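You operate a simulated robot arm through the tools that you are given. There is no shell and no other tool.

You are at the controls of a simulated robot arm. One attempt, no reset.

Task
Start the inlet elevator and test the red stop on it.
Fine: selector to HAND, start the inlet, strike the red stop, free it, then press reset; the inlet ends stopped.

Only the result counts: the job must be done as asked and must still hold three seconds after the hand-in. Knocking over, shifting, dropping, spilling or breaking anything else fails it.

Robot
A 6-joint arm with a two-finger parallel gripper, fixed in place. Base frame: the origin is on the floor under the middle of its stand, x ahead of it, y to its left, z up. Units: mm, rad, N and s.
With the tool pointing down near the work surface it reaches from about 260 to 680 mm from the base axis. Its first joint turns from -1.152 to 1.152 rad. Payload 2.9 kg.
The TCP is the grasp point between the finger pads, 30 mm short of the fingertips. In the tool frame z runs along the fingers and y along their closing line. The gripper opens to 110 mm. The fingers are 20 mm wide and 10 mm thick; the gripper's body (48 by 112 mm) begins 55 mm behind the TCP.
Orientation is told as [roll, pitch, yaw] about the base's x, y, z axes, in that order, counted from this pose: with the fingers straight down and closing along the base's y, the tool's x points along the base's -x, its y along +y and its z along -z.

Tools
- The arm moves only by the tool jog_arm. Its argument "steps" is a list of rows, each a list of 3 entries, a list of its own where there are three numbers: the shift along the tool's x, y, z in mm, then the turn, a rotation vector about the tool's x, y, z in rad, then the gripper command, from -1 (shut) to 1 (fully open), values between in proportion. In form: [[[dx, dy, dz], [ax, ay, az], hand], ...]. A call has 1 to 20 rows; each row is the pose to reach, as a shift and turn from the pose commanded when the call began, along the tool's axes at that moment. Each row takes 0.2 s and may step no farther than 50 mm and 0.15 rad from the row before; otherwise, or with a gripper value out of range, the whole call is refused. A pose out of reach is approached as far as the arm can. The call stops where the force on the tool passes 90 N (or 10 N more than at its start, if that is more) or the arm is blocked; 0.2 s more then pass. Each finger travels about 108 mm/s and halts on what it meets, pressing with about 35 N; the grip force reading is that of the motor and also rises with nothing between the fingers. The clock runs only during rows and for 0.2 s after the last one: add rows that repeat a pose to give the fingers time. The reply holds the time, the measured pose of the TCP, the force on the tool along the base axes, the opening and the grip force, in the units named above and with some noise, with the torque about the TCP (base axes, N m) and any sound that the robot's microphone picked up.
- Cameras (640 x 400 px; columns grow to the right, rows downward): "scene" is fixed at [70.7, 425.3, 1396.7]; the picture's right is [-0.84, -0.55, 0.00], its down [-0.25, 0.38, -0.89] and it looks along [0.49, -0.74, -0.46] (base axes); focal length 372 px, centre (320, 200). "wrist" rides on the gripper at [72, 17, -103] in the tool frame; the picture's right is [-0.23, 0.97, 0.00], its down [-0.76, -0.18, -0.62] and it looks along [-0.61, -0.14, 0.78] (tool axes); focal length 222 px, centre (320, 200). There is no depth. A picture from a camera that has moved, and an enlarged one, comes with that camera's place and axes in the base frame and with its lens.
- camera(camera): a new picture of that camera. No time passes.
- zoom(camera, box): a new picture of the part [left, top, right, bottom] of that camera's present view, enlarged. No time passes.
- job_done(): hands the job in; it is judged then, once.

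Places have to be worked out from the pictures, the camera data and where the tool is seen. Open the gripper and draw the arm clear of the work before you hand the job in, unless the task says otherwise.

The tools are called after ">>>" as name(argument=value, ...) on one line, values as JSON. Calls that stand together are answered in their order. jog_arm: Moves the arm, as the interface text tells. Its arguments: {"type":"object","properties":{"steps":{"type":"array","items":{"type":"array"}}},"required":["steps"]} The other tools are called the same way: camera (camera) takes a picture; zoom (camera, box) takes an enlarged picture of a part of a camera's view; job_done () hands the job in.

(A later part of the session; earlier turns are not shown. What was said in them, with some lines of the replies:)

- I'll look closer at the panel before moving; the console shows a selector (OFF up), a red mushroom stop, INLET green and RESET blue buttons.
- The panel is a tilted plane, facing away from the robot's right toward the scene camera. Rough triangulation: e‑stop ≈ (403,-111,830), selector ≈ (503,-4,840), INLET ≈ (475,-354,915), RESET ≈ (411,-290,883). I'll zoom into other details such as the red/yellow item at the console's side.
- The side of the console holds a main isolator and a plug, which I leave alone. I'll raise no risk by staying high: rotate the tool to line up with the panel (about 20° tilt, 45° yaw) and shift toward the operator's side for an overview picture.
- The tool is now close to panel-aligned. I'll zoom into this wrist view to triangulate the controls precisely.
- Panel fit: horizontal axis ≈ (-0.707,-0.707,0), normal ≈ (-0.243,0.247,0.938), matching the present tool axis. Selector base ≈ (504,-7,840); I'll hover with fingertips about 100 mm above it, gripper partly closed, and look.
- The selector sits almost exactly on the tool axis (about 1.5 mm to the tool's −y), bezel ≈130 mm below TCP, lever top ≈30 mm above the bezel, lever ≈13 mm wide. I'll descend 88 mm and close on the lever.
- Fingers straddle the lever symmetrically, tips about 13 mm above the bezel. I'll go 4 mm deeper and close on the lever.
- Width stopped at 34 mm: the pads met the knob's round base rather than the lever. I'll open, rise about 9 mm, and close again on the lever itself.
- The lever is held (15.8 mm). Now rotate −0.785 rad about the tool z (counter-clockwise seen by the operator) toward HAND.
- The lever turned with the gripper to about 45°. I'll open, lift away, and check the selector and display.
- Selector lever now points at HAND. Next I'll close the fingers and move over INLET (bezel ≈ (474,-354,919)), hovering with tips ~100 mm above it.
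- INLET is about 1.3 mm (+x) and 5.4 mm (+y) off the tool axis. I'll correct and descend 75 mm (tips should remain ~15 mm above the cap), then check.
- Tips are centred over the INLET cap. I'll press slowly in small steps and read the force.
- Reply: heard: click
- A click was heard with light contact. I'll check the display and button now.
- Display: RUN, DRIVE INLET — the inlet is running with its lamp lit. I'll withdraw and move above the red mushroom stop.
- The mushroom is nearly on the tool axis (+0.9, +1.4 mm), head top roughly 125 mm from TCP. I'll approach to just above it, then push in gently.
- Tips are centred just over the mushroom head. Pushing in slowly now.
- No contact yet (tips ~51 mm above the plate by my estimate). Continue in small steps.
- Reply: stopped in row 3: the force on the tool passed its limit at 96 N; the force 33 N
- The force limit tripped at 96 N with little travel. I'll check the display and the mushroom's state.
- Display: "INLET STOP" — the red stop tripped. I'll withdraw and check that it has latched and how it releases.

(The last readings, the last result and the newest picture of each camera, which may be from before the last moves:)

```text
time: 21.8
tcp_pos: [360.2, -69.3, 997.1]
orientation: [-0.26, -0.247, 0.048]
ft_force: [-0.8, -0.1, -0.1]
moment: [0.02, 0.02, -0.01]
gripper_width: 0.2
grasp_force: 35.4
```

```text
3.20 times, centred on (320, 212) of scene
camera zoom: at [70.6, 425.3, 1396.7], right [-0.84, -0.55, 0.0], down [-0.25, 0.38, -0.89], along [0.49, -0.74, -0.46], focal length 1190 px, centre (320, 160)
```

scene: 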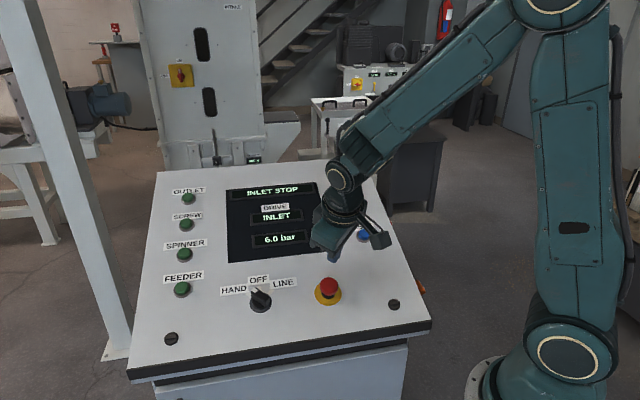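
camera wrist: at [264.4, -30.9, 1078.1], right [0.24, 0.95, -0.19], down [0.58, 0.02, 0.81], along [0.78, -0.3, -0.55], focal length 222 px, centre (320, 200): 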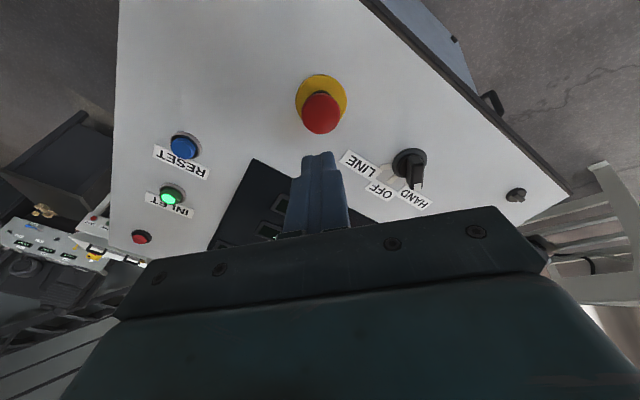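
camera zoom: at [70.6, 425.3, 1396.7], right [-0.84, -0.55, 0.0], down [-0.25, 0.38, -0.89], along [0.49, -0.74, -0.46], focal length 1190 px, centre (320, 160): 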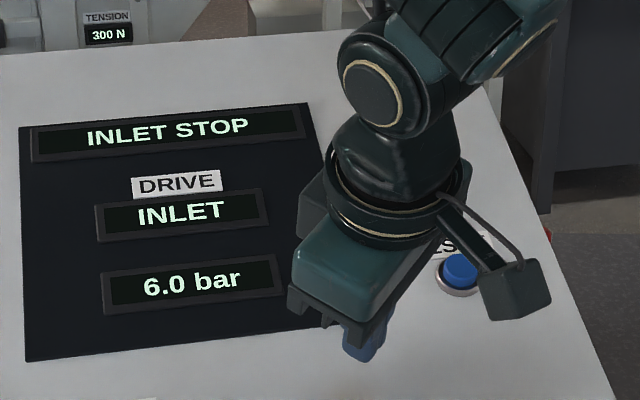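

The stop stays latched lower. I'll zoom closely to see if the head shows a release hint (arrows).

>>> zoom(camera="scene", box=[308, 268, 356, 298])

>>> zoom(camera="wrist", box=[284, 70, 356, 115])

```text
13.33 times, centred on (332, 283) of scene
camera zoom: at [70.6, 425.3, 1396.7], right [-0.84, -0.55, 0.0], down [-0.25, 0.38, -0.89], along [0.49, -0.74, -0.46], focal length 4959 px, centre (160, -907)
```

zoom: 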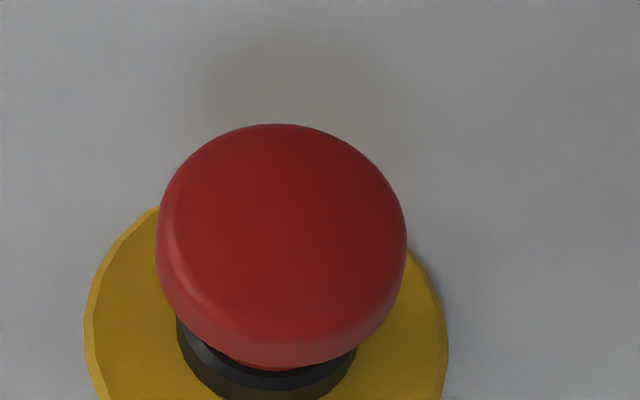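

```text
8.89 times, centred on (320, 92) of wrist
camera zoom: at [265.1, -30.0, 1072.8], right [0.23, 0.95, -0.19], down [0.58, 0.02, 0.81], along [0.78, -0.3, -0.55], focal length 1974 px, centre (320, 1156)
```

zoom: 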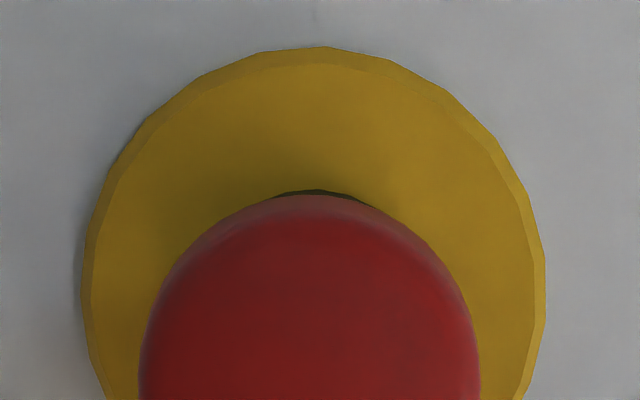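

No hint is visible on the head, so I'll grip it and try the usual clockwise twist. Open to ~64 mm, descend so the pads straddle the head (head axis ≈ +1.5, −0.7 mm off).

>>> jog_arm(steps=[[[1.5, -0.7, 10], [0, 0, 0], -0.3], [[1.5, -0.7, 20], [0, 0, 0], 0.15], [[1.5, -0.7, 40], [0, 0, 0], 0.15], [[1.5, -0.7, 70], [0, 0, 0], 0.15], [[1.5, -0.7, 95], [0, 0, 0], 0.15], [[1.5, -0.7, 110], [0, 0, 0], 0.15], [[1.5, -0.7, 110], [0, 0, 0], 0.15]])

>>> zoom(camera="wrist", box=[220, 90, 420, 215])

>>> zoom(camera="scene", box=[270, 240, 390, 315])

```text
time: 23.4
tcp_pos: [384.6, -96.8, 896.0]
orientation: [-0.259, -0.245, 0.049]
ft_force: [0.6, 0.5, 0.6]
moment: [0.02, 0.01, -0.02]
gripper_width: 63.4
grasp_force: 0.1
```

```text
3.20 times, centred on (320, 152) of wrist
camera zoom: at [289.3, -58.1, 971.5], right [0.23, 0.95, -0.19], down [0.58, 0.02, 0.81], along [0.78, -0.3, -0.55], focal length 711 px, centre (320, 352)
```

zoom: 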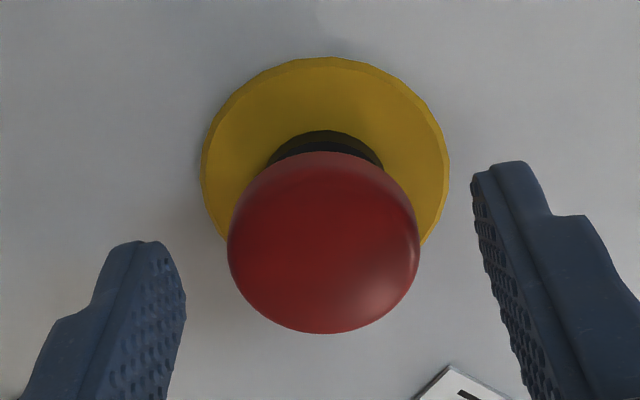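

```text
5.33 times, centred on (330, 278) of scene
camera zoom: at [70.7, 425.3, 1396.7], right [-0.84, -0.55, 0.0], down [-0.25, 0.38, -0.89], along [0.49, -0.74, -0.46], focal length 1984 px, centre (267, -213)
```

zoom: 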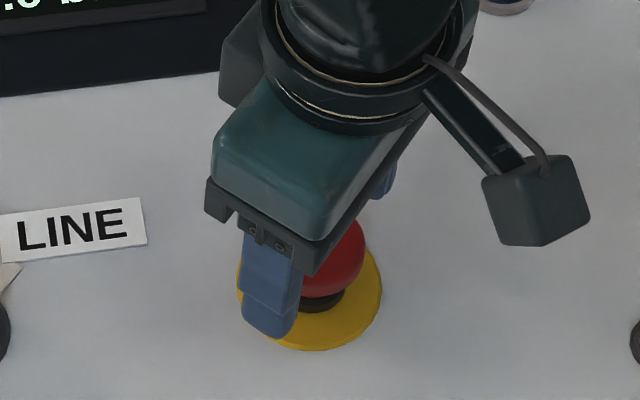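

Head is centred between the pads. I'll go 7 mm deeper and close on it.

>>> jog_arm(steps=[[[0, 0.5, 4], [0, 0, 0], 0.15], [[0, 0.5, 7], [0, 0, 0], 0], [[0, 0.5, 7], [0, 0, 0], -0.3], [[0, 0.5, 7], [0, 0, 0], -0.6], [[0, 0.5, 7], [0, 0, 0], -1], [[0, 0.5, 7], [0, 0, 0], -1]])

>>> zoom(camera="wrist", box=[220, 90, 420, 215])

```text
time: 24.8
tcp_pos: [386.0, -98.3, 888.9]
orientation: [-0.261, -0.248, 0.05]
ft_force: [-1.1, -5.4, -0.1]
moment: [0.25, 0.02, 0.05]
gripper_width: 38.7
grasp_force: 45.0
```

```text
3.20 times, centred on (320, 152) of wrist
camera zoom: at [291.0, -59.4, 964.1], right [0.23, 0.95, -0.19], down [0.58, 0.02, 0.81], along [0.78, -0.3, -0.55], focal length 711 px, centre (320, 352)
```

zoom: 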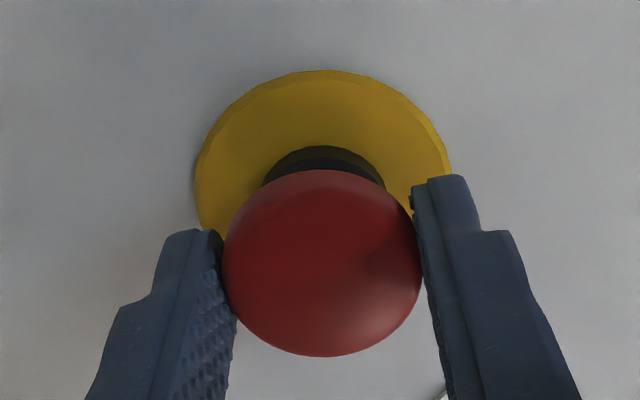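

Head gripped at 38.7 mm. Twisting clockwise (operator's view, +z of tool) by about 0.5 rad.

>>> jog_arm(steps=[[[0, 0, 0], [0, 0, 0.1], -1], [[0, 0, 0], [0, 0, 0.2], -1], [[0, 0, 0], [0, 0, 0.3], -1], [[0, 0, 0], [0, 0, 0.4], -1], [[0, 0, 0], [0, 0, 0.5], -1]])

>>> zoom(camera="wrist", box=[220, 90, 420, 215])

>>> zoom(camera="scene", box=[220, 150, 420, 275])

```text
time: 26.0
tcp_pos: [385.5, -97.1, 888.7]
orientation: [-0.108, -0.341, -0.467]
ft_force: [-13.9, 5.9, 31.7]
moment: [-0.14, 0.05, 0.27]
gripper_width: 38.8
grasp_force: 45.0
```

```text
3.20 times, centred on (320, 152) of wrist
camera zoom: at [308.3, -26.3, 960.5], right [0.66, 0.75, -0.02], down [0.4, -0.32, 0.86], along [0.64, -0.57, -0.52], focal length 711 px, centre (320, 352)
```

zoom: 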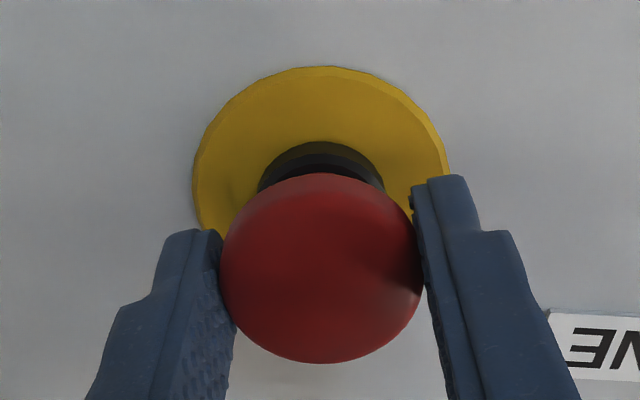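

```text
3.20 times, centred on (320, 212) of scene
camera zoom: at [69.9, 425.5, 1396.7], right [-0.84, -0.55, 0.0], down [-0.25, 0.38, -0.89], along [0.49, -0.74, -0.46], focal length 1190 px, centre (320, 160)
```

zoom: 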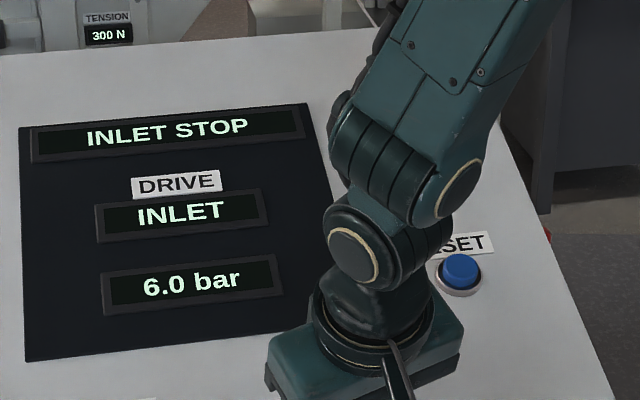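

A ~35 N push along the panel normal appeared: the head has unlatched and its spring is pushing out. I'll ease up 8 mm with the grip, then open and lift away.

>>> jog_arm(steps=[[[0, 0, -3], [0, 0, 0], -1], [[0, 0, -6], [0, 0, 0], -1], [[0, 0, -8], [0, 0, 0], -1], [[0, 0, -8], [0, 0, 0], -1]])

>>> zoom(camera="wrist", box=[220, 90, 420, 215])

```text
time: 27.0
tcp_pos: [385.9, -95.7, 894.2]
orientation: [-0.108, -0.335, -0.464]
ft_force: [17.7, -7.5, -35.9]
moment: [0.0, -0.26, 0.09]
gripper_width: 38.8
grasp_force: 45.1
```

```text
3.20 times, centred on (320, 152) of wrist
camera zoom: at [307.1, -25.1, 966.9], right [0.66, 0.75, -0.02], down [0.41, -0.32, 0.85], along [0.64, -0.57, -0.52], focal length 711 px, centre (320, 352)
```

zoom: 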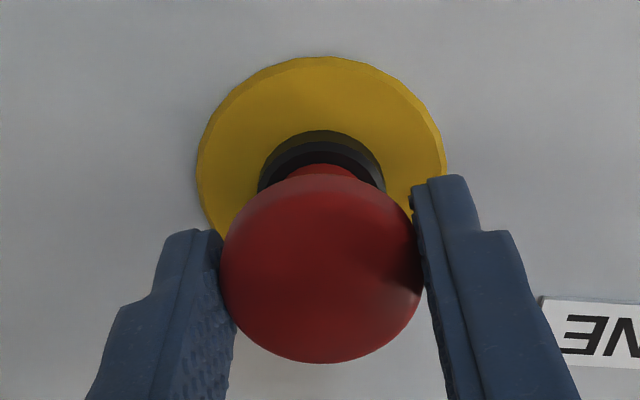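

The head has risen to its outer stop (neck visible; now a slight pull). I'll relax 3 mm, open the fingers and lift clear.

>>> jog_arm(steps=[[[0, 0, 2.5], [0, 0, 0], -1], [[0, 0, 2.5], [0, 0, 0], -0.3], [[0, 0, 2.5], [0, 0, 0], 0.1], [[0, 0, 2.5], [0, 0, 0], 0.2], [[0, 0, -30], [0, 0, 0], 0.2], [[0, 0, -65], [0, 0, 0], 0.2], [[0, 0, -100], [0, 0, 0], 0.2], [[0, 0, -100], [0, 0, 0], 0.2]])

>>> camera(camera="scene")

>>> zoom(camera="scene", box=[280, 250, 380, 312])

>>> zoom(camera="wrist", box=[220, 40, 420, 165])

>>> zoom(camera="scene", box=[220, 150, 420, 275])

```text
time: 28.8
tcp_pos: [358.9, -70.9, 992.9]
orientation: [-0.106, -0.34, -0.464]
ft_force: [0.2, -0.3, -0.5]
moment: [-0.02, -0.02, 0.04]
gripper_width: 65.7
grasp_force: 0.1
```

```text
taken
```

scene: 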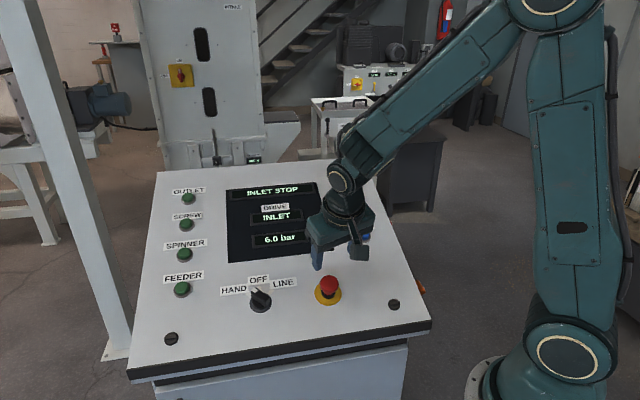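

```text
6.40 times, centred on (330, 281) of scene
camera zoom: at [70.6, 425.3, 1396.7], right [-0.84, -0.55, 0.0], down [-0.25, 0.38, -0.89], along [0.49, -0.74, -0.46], focal length 2380 px, centre (256, -318)
```

zoom: 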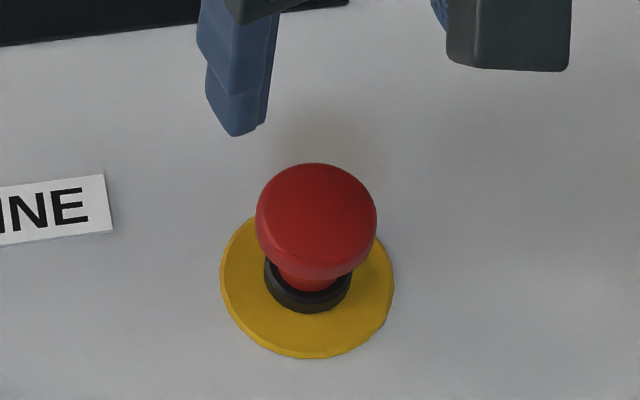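

```text
3.20 times, centred on (320, 102) of wrist
camera zoom: at [281.4, -0.1, 1064.2], right [0.66, 0.75, -0.02], down [0.4, -0.32, 0.86], along [0.64, -0.57, -0.52], focal length 711 px, centre (320, 512)
```

zoom: 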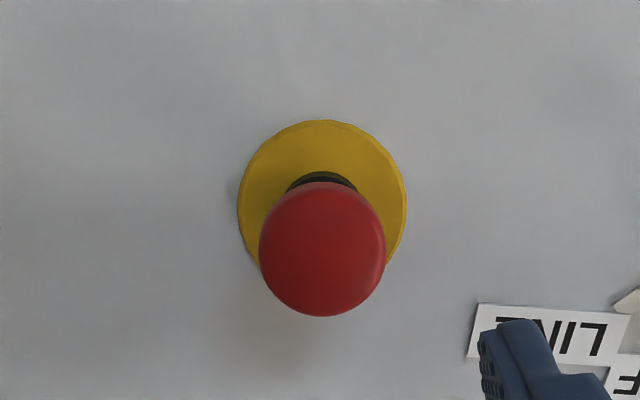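

```text
3.20 times, centred on (320, 212) of scene
camera zoom: at [70.6, 425.3, 1396.7], right [-0.84, -0.55, 0.0], down [-0.25, 0.38, -0.89], along [0.49, -0.74, -0.46], focal length 1190 px, centre (320, 160)
```

zoom: 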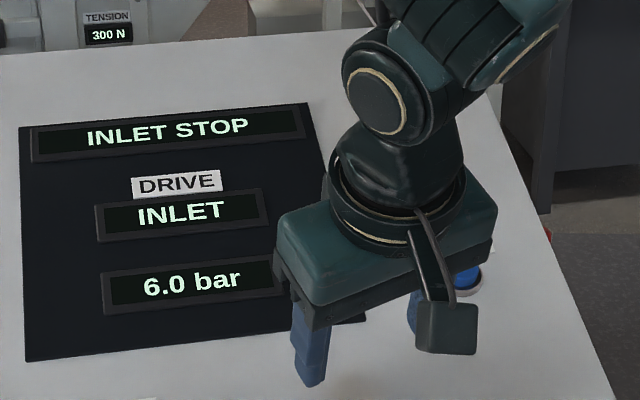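

The stop is released: head back at its original height. Display still shows INLET STOP, so RESET is next. Moving with fingers closed over RESET (≈ (409.5,-290,887)).

>>> jog_arm(steps=[[[-17, -26, 5], [0, 0, 0], -0.4], [[-34, -52, 10], [0, 0, 0], -1], [[-51, -78, 16], [0, 0, 0], -1], [[-68, -104, 22], [0, 0, 0], -1], [[-85, -130, 29], [0, 0, 0], -1], [[-100.4, -156.4, 35.2], [0, 0, 0], -1], [[-100.4, -156.4, 35.2], [0, 0, 0], -1]])

>>> camera(camera="wrist")

>>> zoom(camera="wrist", box=[220, 50, 420, 175])

```text
time: 30.4
tcp_pos: [377.8, -261.5, 1006.8]
orientation: [-0.108, -0.34, -0.464]
ft_force: [0.0, -0.5, -0.5]
moment: [0.01, 0.0, -0.02]
gripper_width: 0.1
grasp_force: 34.9
```

```text
taken
camera wrist: at [300.2, -189.9, 1077.9], right [0.66, 0.75, -0.02], down [0.4, -0.32, 0.86], along [0.64, -0.57, -0.52], focal length 222 px, centre (320, 200)
```

wrist: 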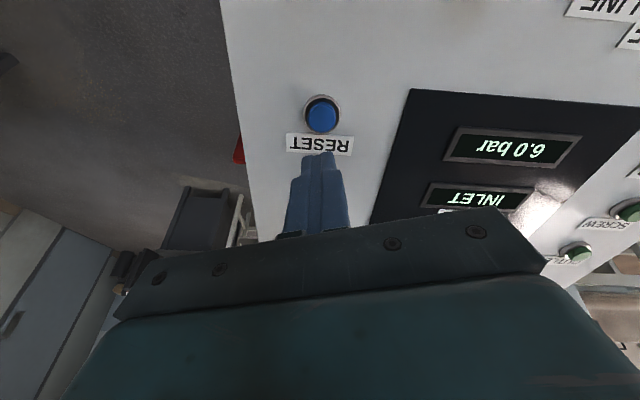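

```text
3.20 times, centred on (320, 112) of wrist
camera zoom: at [300.2, -189.9, 1077.9], right [0.66, 0.75, -0.02], down [0.4, -0.32, 0.86], along [0.64, -0.57, -0.52], focal length 711 px, centre (320, 480)
```

zoom: 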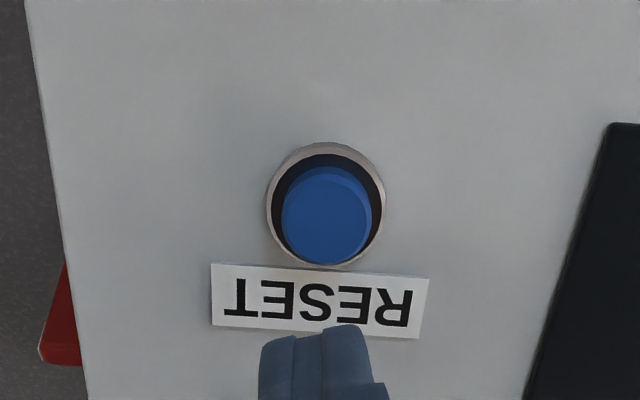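

RESET is nearly on the axis (+0.3, +1.9 mm). Descend 75 mm then press gently in small steps.

>>> jog_arm(steps=[[[0.3, 1.9, 25], [0, 0, 0], -1], [[0.3, 1.9, 50], [0, 0, 0], -1], [[0.3, 1.9, 68], [0, 0, 0], -1], [[0.3, 1.9, 74], [0, 0, 0], -1], [[0.3, 1.9, 74], [0, 0, 0], -1]])

>>> zoom(camera="wrist", box=[220, 90, 420, 215])

>>> zoom(camera="scene", box=[300, 190, 420, 265])

```text
time: 31.6
tcp_pos: [397.4, -275.4, 936.8]
orientation: [-0.107, -0.341, -0.464]
ft_force: [-0.8, -0.2, 0.5]
moment: [0.01, 0.0, -0.02]
gripper_width: 0.4
grasp_force: 34.5
```

```text
3.20 times, centred on (320, 152) of wrist
camera zoom: at [319.8, -204.6, 1009.0], right [0.66, 0.75, -0.02], down [0.4, -0.32, 0.86], along [0.64, -0.57, -0.52], focal length 711 px, centre (320, 352)
```

zoom: 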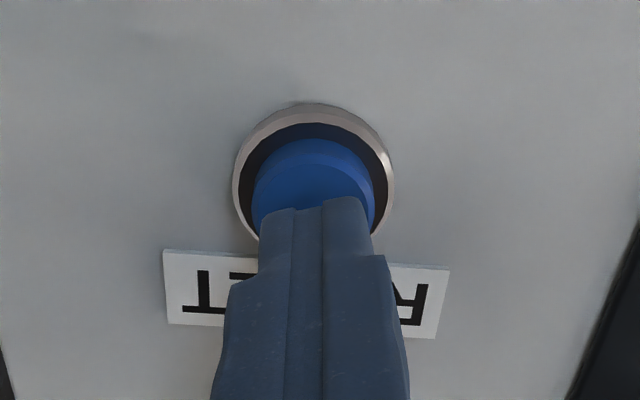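

```text
5.33 times, centred on (360, 228) of scene
camera zoom: at [70.7, 425.3, 1396.7], right [-0.84, -0.55, 0.0], down [-0.25, 0.38, -0.89], along [0.49, -0.74, -0.46], focal length 1984 px, centre (107, 53)
```

zoom: 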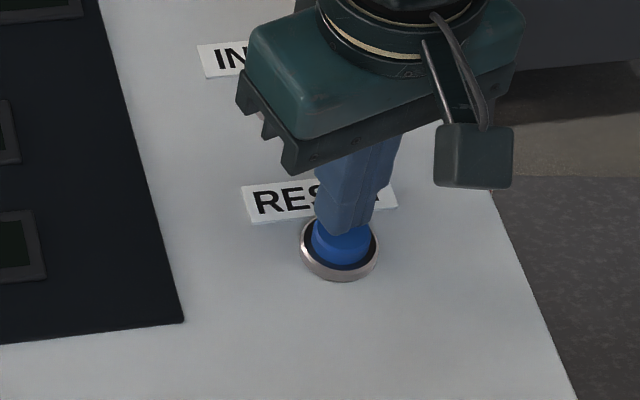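

Tips are centred over the blue cap. Pressing slowly.

>>> jog_arm(steps=[[[0, 0, 3], [0, 0, 0], -1], [[0, 0, 6], [0, 0, 0], -1], [[0, 0, 9], [0, 0, 0], -1], [[0, 0, 12], [0, 0, 0], -1]])

>>> zoom(camera="scene", box=[220, 150, 420, 275])

```text
time: 32.6
tcp_pos: [400.0, -277.2, 926.3]
orientation: [-0.109, -0.341, -0.464]
ft_force: [-12.2, 10.2, 21.1]
moment: [0.26, 0.38, -0.01]
gripper_width: 0.0
grasp_force: 35.3
heard: click
```

```text
3.20 times, centred on (320, 212) of scene
camera zoom: at [70.1, 425.7, 1396.6], right [-0.84, -0.55, 0.0], down [-0.25, 0.38, -0.89], along [0.49, -0.74, -0.46], focal length 1190 px, centre (320, 160)
```

zoom: 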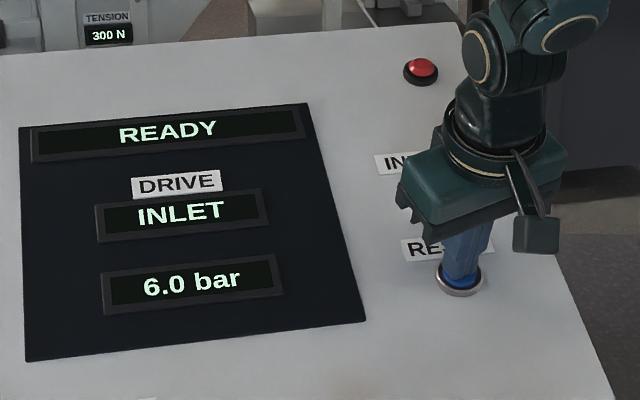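

Click heard and the display shows READY, drive INLET. I'll withdraw along the normal, open the gripper and clear the panel.

>>> jog_arm(steps=[[[0, 0, -15], [0, 0, 0], -1], [[0, 0, -50], [0, 0, 0], -1], [[0, 0, -90], [0, 0, 0], -1], [[0, 0, -130], [0, 0, 0], -0.5], [[0, 0, -170], [0, 0, 0], 0], [[0, 0, -200], [0, 0, 0], 0.5], [[0, 0, -230], [0, 0, 0], 1], [[0, 0, -230], [0, 0, 0], 1], [[0, 0, -230], [0, 0, 0], 1]])

>>> camera(camera="scene")

>>> zoom(camera="scene", box=[120, 150, 440, 350])

>>> camera(camera="wrist")

```text
time: 34.6
tcp_pos: [341.8, -219.2, 1141.0]
orientation: [-0.107, -0.34, -0.463]
ft_force: [0.1, 0.3, -0.3]
moment: [0.0, 0.02, 0.01]
gripper_width: 109.8
grasp_force: 0.2
```

```text
taken
```

scene: 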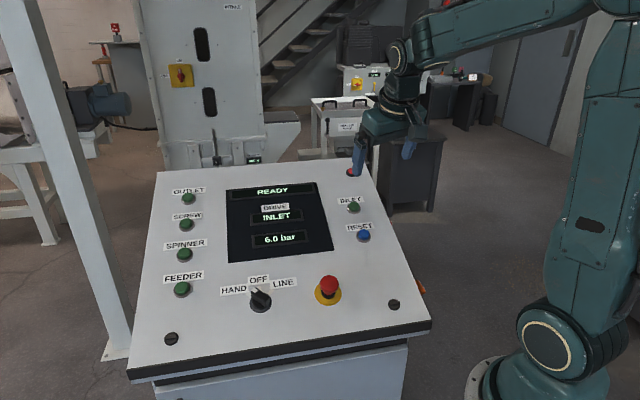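

```text
2.00 times, centred on (280, 250) of scene
camera zoom: at [70.7, 425.3, 1396.7], right [-0.84, -0.55, 0.0], down [-0.25, 0.38, -0.89], along [0.49, -0.74, -0.46], focal length 744 px, centre (400, 100)
```

zoom: 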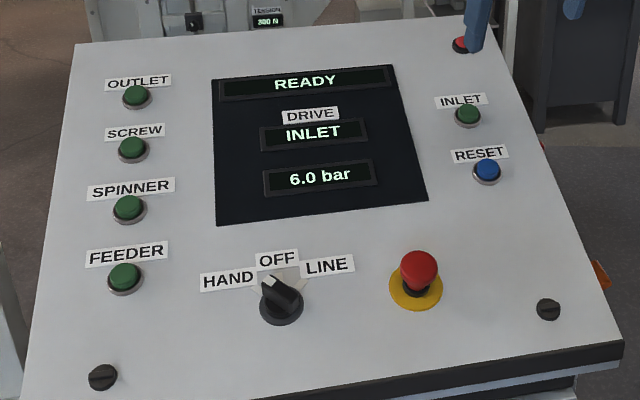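

```text
taken
camera wrist: at [263.6, -148.7, 1212.2], right [0.66, 0.75, -0.02], down [0.4, -0.32, 0.86], along [0.64, -0.57, -0.52], focal length 222 px, centre (320, 200)
```

wrist: 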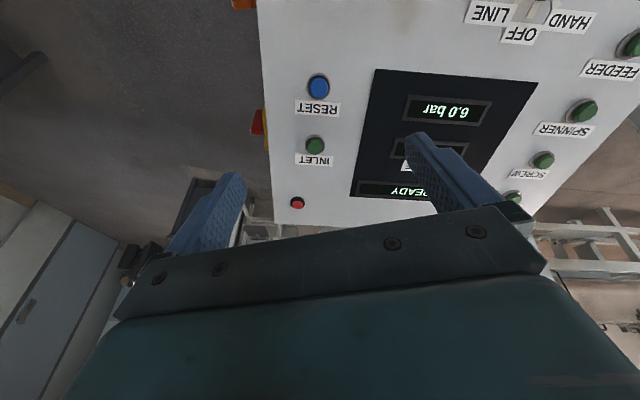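

The panel reads READY with the inlet lamp off, selector on HAND, red stop out, and the arm is clear with the gripper open. Handing in.

>>> job_done()

```text
The job is handed in.
```

I ran the full sequence and the red stop worked on the inlet elevator. I've handed the job in; no verdict has come back.

1. **Selector:** turned from OFF to HAND, and it is still on HAND.
2. **Start:** pressed INLET. The display changed to RUN with drive INLET, and the button's lamp lit.
3. **Red stop:** pushed the mushroom button in. The display changed to "INLET STOP" and the button stayed latched. The push reached 96 N, over the 90 N limit, so the arm stopped itself.
4. **Freeing it:** a clockwise twist released the button, and it came back to its original height.
5. **Reset:** pressed RESET and the display went back to READY.

At hand-in the inlet was stopped with its lamp off, and the arm was clear of the panel with the gripper open. Nothing else on the panel appeared moved in the final picture.
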